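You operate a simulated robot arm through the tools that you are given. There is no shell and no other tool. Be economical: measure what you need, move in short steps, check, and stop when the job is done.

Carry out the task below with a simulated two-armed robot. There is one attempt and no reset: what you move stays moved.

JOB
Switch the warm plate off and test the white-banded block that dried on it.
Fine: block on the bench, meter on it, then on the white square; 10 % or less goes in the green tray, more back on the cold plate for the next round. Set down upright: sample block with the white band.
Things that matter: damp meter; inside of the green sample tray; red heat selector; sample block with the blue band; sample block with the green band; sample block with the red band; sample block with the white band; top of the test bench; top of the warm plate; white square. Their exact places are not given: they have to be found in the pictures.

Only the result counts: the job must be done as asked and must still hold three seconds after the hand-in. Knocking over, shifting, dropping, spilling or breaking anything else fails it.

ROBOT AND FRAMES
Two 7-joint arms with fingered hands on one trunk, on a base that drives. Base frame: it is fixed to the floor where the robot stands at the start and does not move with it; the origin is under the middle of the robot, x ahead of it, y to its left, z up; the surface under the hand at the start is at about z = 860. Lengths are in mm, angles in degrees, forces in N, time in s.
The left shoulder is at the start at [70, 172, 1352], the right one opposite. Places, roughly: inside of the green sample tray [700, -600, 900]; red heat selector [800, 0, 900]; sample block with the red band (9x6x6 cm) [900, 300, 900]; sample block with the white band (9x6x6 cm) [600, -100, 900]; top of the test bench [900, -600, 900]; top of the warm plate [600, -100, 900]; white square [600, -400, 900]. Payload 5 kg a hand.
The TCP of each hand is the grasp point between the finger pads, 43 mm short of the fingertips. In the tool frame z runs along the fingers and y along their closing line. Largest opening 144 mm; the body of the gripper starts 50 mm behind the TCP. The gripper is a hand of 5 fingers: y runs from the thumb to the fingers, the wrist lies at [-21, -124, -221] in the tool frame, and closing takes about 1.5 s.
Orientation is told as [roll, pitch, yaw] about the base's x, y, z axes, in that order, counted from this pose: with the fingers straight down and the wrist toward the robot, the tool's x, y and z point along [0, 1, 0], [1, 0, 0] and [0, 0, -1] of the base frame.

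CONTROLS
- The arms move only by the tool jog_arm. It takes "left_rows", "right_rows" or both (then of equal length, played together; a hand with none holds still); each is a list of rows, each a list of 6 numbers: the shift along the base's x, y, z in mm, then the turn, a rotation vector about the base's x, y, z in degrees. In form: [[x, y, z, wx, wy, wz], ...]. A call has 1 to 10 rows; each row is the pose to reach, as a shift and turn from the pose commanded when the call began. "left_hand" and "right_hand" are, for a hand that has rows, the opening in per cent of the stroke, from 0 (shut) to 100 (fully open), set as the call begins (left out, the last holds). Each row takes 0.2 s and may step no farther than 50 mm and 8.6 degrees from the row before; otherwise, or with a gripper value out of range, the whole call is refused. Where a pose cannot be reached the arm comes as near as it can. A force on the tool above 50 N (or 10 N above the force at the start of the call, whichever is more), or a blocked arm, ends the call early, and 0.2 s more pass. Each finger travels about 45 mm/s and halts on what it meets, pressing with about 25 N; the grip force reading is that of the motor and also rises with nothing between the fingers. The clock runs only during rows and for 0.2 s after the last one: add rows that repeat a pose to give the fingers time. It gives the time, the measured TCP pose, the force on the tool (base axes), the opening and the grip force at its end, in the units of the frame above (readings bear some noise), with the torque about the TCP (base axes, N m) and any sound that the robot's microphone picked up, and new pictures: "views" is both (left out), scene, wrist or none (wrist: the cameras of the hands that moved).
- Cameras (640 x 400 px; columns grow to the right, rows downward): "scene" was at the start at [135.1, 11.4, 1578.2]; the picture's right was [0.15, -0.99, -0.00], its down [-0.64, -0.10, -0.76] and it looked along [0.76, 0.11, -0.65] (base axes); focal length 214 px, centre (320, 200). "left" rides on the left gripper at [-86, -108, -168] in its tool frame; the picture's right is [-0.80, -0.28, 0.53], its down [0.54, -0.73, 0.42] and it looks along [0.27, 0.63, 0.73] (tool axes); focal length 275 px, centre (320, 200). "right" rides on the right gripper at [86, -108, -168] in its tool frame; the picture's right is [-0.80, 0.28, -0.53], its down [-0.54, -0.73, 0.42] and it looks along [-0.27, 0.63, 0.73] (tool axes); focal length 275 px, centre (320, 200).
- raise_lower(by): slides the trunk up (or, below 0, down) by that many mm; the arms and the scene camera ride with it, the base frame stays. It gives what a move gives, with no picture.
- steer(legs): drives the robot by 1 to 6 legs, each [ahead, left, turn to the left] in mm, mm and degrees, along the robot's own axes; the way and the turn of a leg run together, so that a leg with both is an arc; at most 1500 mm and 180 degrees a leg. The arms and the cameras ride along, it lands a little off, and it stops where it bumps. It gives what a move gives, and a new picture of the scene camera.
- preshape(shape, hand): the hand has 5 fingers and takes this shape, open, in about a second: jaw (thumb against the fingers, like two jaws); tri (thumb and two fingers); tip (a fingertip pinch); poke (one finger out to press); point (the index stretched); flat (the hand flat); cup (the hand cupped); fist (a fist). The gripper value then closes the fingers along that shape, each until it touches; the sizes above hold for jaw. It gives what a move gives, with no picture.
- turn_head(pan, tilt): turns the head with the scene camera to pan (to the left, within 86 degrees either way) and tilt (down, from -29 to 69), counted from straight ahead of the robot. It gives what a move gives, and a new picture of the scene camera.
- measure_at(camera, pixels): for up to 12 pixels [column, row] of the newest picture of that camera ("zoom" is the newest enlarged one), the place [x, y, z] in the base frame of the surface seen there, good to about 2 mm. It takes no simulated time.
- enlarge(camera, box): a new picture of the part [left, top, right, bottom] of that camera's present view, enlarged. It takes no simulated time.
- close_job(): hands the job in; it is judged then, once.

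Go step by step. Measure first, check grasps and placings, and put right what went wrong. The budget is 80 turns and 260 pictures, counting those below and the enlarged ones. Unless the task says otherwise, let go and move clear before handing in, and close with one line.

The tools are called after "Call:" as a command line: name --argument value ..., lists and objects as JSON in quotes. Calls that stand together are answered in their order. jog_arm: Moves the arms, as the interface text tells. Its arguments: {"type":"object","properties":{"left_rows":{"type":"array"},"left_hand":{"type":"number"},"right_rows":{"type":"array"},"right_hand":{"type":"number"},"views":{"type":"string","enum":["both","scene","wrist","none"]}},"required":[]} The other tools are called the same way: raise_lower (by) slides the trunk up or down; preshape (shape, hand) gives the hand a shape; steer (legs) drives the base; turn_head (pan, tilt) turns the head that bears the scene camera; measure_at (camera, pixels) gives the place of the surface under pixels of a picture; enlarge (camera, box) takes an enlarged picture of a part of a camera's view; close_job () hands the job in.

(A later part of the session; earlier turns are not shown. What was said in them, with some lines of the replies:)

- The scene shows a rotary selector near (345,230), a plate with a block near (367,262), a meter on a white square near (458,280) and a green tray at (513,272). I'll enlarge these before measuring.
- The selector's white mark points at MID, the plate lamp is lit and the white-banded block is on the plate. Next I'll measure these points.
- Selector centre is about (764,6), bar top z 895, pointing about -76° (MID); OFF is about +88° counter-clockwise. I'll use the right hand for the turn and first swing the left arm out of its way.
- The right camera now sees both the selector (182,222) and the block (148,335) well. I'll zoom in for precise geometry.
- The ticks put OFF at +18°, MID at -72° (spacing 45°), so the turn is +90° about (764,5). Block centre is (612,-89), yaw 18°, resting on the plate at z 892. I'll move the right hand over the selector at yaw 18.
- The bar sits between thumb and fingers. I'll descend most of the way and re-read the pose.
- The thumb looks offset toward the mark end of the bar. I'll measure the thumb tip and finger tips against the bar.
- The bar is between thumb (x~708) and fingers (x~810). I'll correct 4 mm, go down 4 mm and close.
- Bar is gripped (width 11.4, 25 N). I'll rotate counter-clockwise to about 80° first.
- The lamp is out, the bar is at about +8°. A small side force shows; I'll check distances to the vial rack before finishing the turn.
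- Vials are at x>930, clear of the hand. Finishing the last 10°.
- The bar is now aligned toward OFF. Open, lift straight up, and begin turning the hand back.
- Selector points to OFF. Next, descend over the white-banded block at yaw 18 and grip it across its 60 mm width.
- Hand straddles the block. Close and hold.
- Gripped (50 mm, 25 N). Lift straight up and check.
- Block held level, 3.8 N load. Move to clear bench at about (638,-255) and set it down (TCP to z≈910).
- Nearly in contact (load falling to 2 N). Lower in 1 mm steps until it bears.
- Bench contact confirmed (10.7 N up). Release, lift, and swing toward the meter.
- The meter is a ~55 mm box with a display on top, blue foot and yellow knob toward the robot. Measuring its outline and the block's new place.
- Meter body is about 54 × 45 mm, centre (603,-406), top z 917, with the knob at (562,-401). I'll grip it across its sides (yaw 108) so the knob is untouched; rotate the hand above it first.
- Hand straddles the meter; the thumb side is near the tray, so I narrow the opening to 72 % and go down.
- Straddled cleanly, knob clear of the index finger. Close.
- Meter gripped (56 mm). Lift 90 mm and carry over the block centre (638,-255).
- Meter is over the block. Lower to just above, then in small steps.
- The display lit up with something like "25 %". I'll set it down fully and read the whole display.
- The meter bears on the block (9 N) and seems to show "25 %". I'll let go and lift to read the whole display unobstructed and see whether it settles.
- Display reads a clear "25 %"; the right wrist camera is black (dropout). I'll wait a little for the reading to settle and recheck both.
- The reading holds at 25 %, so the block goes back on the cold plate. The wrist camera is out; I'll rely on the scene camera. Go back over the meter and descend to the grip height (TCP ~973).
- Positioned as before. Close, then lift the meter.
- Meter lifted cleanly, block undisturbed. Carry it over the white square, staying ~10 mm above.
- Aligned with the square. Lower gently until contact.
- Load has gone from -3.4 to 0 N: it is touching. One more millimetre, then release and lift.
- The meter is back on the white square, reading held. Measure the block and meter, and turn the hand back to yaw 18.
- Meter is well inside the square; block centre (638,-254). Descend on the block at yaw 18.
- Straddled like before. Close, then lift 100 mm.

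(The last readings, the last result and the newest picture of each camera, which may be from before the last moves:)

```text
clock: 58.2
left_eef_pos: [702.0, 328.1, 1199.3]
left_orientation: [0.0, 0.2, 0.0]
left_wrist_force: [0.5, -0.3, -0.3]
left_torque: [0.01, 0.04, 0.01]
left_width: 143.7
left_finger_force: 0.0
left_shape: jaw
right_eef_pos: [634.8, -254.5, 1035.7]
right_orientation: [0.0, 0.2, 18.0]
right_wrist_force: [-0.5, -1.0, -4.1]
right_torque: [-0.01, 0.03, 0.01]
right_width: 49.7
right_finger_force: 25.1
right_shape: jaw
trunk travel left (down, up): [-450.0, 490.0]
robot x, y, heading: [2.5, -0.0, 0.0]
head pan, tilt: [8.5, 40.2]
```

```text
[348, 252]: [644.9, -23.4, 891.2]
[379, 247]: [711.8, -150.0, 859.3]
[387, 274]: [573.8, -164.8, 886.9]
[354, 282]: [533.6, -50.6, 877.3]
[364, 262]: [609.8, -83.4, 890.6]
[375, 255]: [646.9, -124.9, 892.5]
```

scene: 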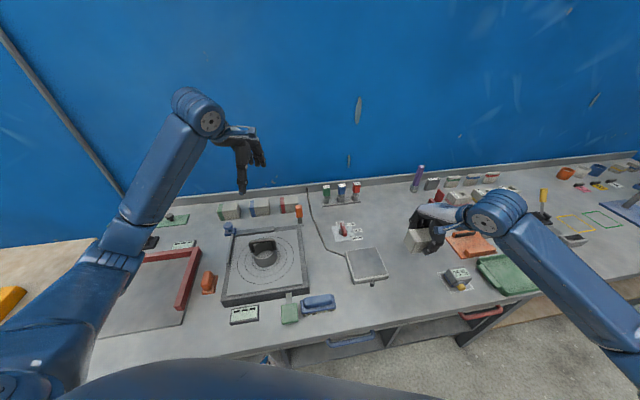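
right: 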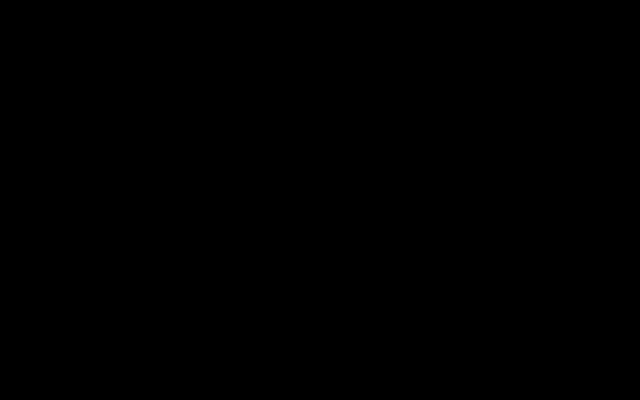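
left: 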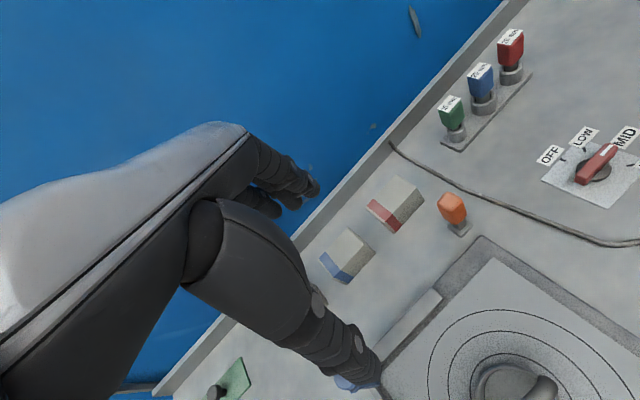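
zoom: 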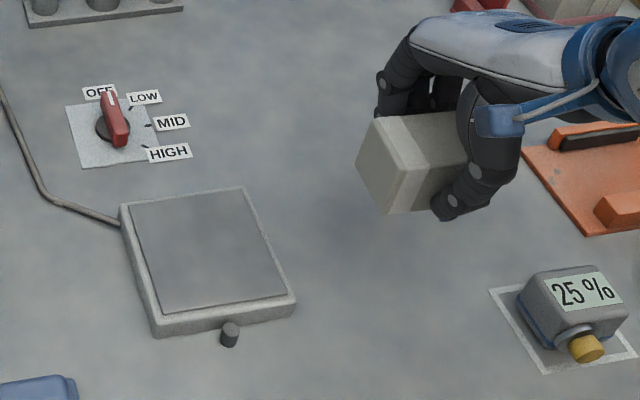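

Block held upright. Carry it over the plate (611,-91) and lower to ~5 mm above.

Call:
jog_arm --right_rows '[[-6, 40, 0, 0, 0, 0], [-13, 80, 0, 0, 0, 0], [-20, 120, 0, 0, 0, 0], [-27, 163, 0, 0, 0, 0], [-27, 163, -40, 0, 0, 0], [-27, 163, -75, 0, 0, 0], [-27, 163, -92, 0, 0, 0], [-27, 163, -92, 0, 0, 0]]' --views "none"

Call:
enlarge --camera "scene" --box '[320, 200, 440, 300]'

```text
clock: 60.0
left_eef_pos: [700.2, 327.3, 1199.0]
left_orientation: [0.0, 0.1, 0.1]
left_wrist_force: [-0.4, -0.2, -0.1]
left_torque: [0.03, -0.01, 0.0]
left_width: 143.5
left_finger_force: 0.0
left_shape: jaw
right_eef_pos: [609.2, -91.4, 945.4]
right_orientation: [0.0, -0.1, 18.1]
right_wrist_force: [0.2, -0.7, -3.8]
right_torque: [0.0, -0.03, 0.0]
right_width: 49.7
right_finger_force: 25.0
right_shape: jaw
trunk travel left (down, up): [-450.0, 490.0]
robot x, y, heading: [0.8, 0.9, 0.2]
head pan, tilt: [8.5, 40.2]
```

```text
4.00 times, centred on (380, 250) of scene
```

zoom: 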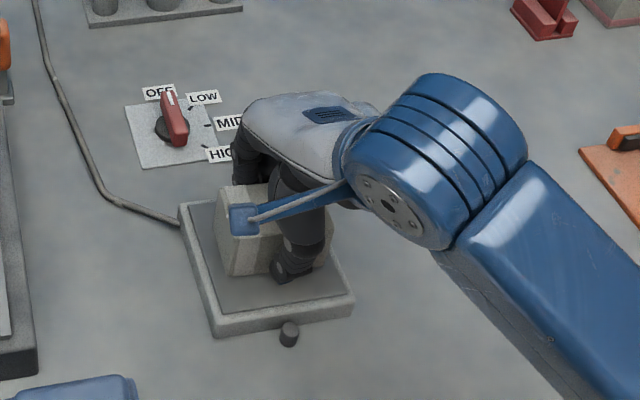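

Over the plate as intended. Lower in small steps until it bears.

Call:
jog_arm --right_rows '[[0, 0, -2, 0, 0, 0], [0, 0, -4, 0, 0, 0], [0, 0, -5, 0, 0, 0], [0, 0, -5, 0, 0, 0]]' --views "none"

```text
clock: 61.0
left_eef_pos: [702.1, 328.2, 1198.9]
left_orientation: [0.0, 0.2, 0.1]
left_wrist_force: [0.4, 0.5, 0.6]
left_torque: [-0.04, 0.0, -0.03]
left_width: 143.6
left_finger_force: 0.1
left_shape: jaw
right_eef_pos: [611.0, -90.2, 942.3]
right_orientation: [0.0, 0.0, 18.2]
right_wrist_force: [0.9, 0.4, -2.8]
right_torque: [0.0, 0.01, 0.0]
right_width: 49.8
right_finger_force: 24.8
right_shape: jaw
trunk travel left (down, up): [-450.0, 490.0]
robot x, y, heading: [-1.3, 1.1, 0.2]
head pan, tilt: [8.5, 40.2]
```

Call:
jog_arm --right_rows '[[0, 0, -1, 0, 0, 0], [0, 0, -2, 0, 0, 0], [0, 0, -2, 0, 0, 0]]' --views "none"

```text
clock: 61.8
left_eef_pos: [701.3, 328.3, 1198.7]
left_orientation: [0.0, 0.0, 0.0]
left_wrist_force: [0.2, -0.1, -0.3]
left_torque: [0.01, 0.01, 0.01]
left_width: 143.8
left_finger_force: 0.2
left_shape: jaw
right_eef_pos: [609.6, -89.3, 940.7]
right_orientation: [0.0, 0.0, 18.1]
right_wrist_force: [-0.1, 0.3, 0.8]
right_torque: [-0.03, -0.03, -0.06]
right_width: 49.9
right_finger_force: 24.6
right_shape: jaw
trunk travel left (down, up): [-450.0, 490.0]
robot x, y, heading: [-0.9, 1.3, -0.0]
head pan, tilt: [8.5, 40.2]
```

Contact reached (+0.8 N). Press 1 mm more, then release and lift clear.

Call:
jog_arm --right_rows '[[0, 0, -1, 0, 0, 0], [0, 0, -1, 0, 0, 0]]' --views "none"

Call:
jog_arm --right_rows '[[0, 0, 1, 0, 0, 0], [0, 0, 1, 0, 0, 0], [0, 0, 1, 0, 0, 0], [0, 0, 1, 0, 0, 0], [0, 0, 1, 0, 0, 0], [0, 0, 1, 0, 0, 0], [0, 0, 30, 0, 0, 0], [0, 0, 80, 0, 0, 0], [0, 0, 130, 0, 0, 0], [0, 0, 180, 0, 0, 0]]' --right_hand 85 --views "none"

Call:
jog_arm --right_rows '[[0, -40, 0, 0, 0, 0], [0, -80, 10, 0, 0, 0], [0, -120, 20, 0, 0, 0], [0, -160, 30, 0, 0, 0], [0, -200, 40, 0, 0, 0], [0, -240, 50, 0, 0, 0], [0, -280, 60, 0, 0, 0], [0, -310, 70, 0, 0, 0]]' --views "scene"

Call:
enlarge --camera "scene" --box '[320, 200, 500, 310]'

```text
clock: 62.4
left_eef_pos: [700.5, 327.4, 1200.3]
left_orientation: [0.0, -0.1, 0.0]
left_wrist_force: [0.4, -0.3, -0.6]
left_torque: [0.01, 0.0, 0.02]
left_width: 143.6
left_finger_force: 0.1
left_shape: jaw
right_eef_pos: [611.2, -90.0, 939.9]
right_orientation: [0.0, -0.2, 18.0]
right_wrist_force: [-1.4, -0.7, 8.0]
right_torque: [-0.05, 0.06, 0.01]
right_width: 50.0
right_finger_force: 24.8
right_shape: jaw
trunk travel left (down, up): [-450.0, 490.0]
robot x, y, heading: [-4.3, -2.8, 0.4]
head pan, tilt: [8.5, 40.2]
```

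```text
clock: 64.6
left_eef_pos: [702.0, 328.0, 1198.1]
left_orientation: [0.0, 0.0, 0.1]
left_wrist_force: [-0.3, 0.5, 0.0]
left_torque: [-0.04, 0.01, 0.01]
left_width: 143.8
left_finger_force: 0.0
left_shape: jaw
right_eef_pos: [609.0, -86.9, 1121.9]
right_orientation: [0.0, 0.1, 18.1]
right_wrist_force: [0.1, -0.2, 0.6]
right_torque: [-0.01, 0.01, 0.0]
right_width: 122.2
right_finger_force: 0.1
right_shape: jaw
trunk travel left (down, up): [-450.0, 490.0]
robot x, y, heading: [4.3, -0.6, -0.0]
head pan, tilt: [8.5, 40.2]
```

```text
clock: 66.4
left_eef_pos: [701.7, 327.5, 1200.0]
left_orientation: [0.0, 0.0, 0.1]
left_wrist_force: [-0.3, 0.6, -0.1]
left_torque: [-0.01, -0.04, 0.02]
left_width: 143.7
left_finger_force: 0.0
left_shape: jaw
right_eef_pos: [609.2, -400.2, 1188.1]
right_orientation: [-0.1, 0.1, 18.2]
right_wrist_force: [-0.1, 0.8, 0.5]
right_torque: [0.01, 0.0, 0.0]
right_width: 121.9
right_finger_force: 0.0
right_shape: jaw
trunk travel left (down, up): [-450.0, 490.0]
robot x, y, heading: [-1.2, 0.9, 0.1]
head pan, tilt: [8.5, 40.2]
```

scene: 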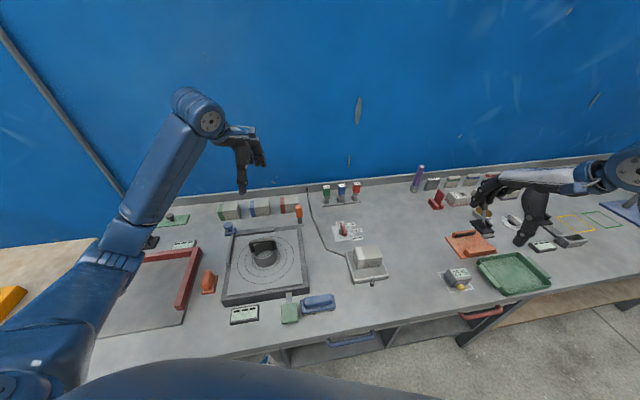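

```text
3.56 times, centred on (410, 255) of scene
```

zoom: 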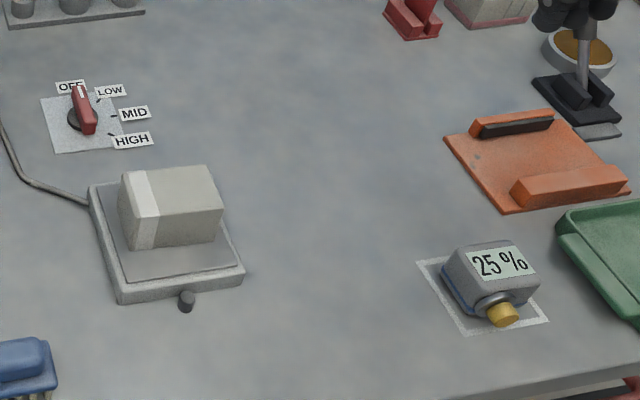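

The pictures show the selector on OFF with the lamp out, the white-banded block upright on the cold plate, the meter on the white square, and the hand clear. I'm handing in.

Call:
close_job

```text
The job is handed in.
```

The warm plate is switched off. The white-banded block measured 25 %, above the 10 % limit, so it is back upright on the cold plate for the next round, and the damp meter is back on its white square.
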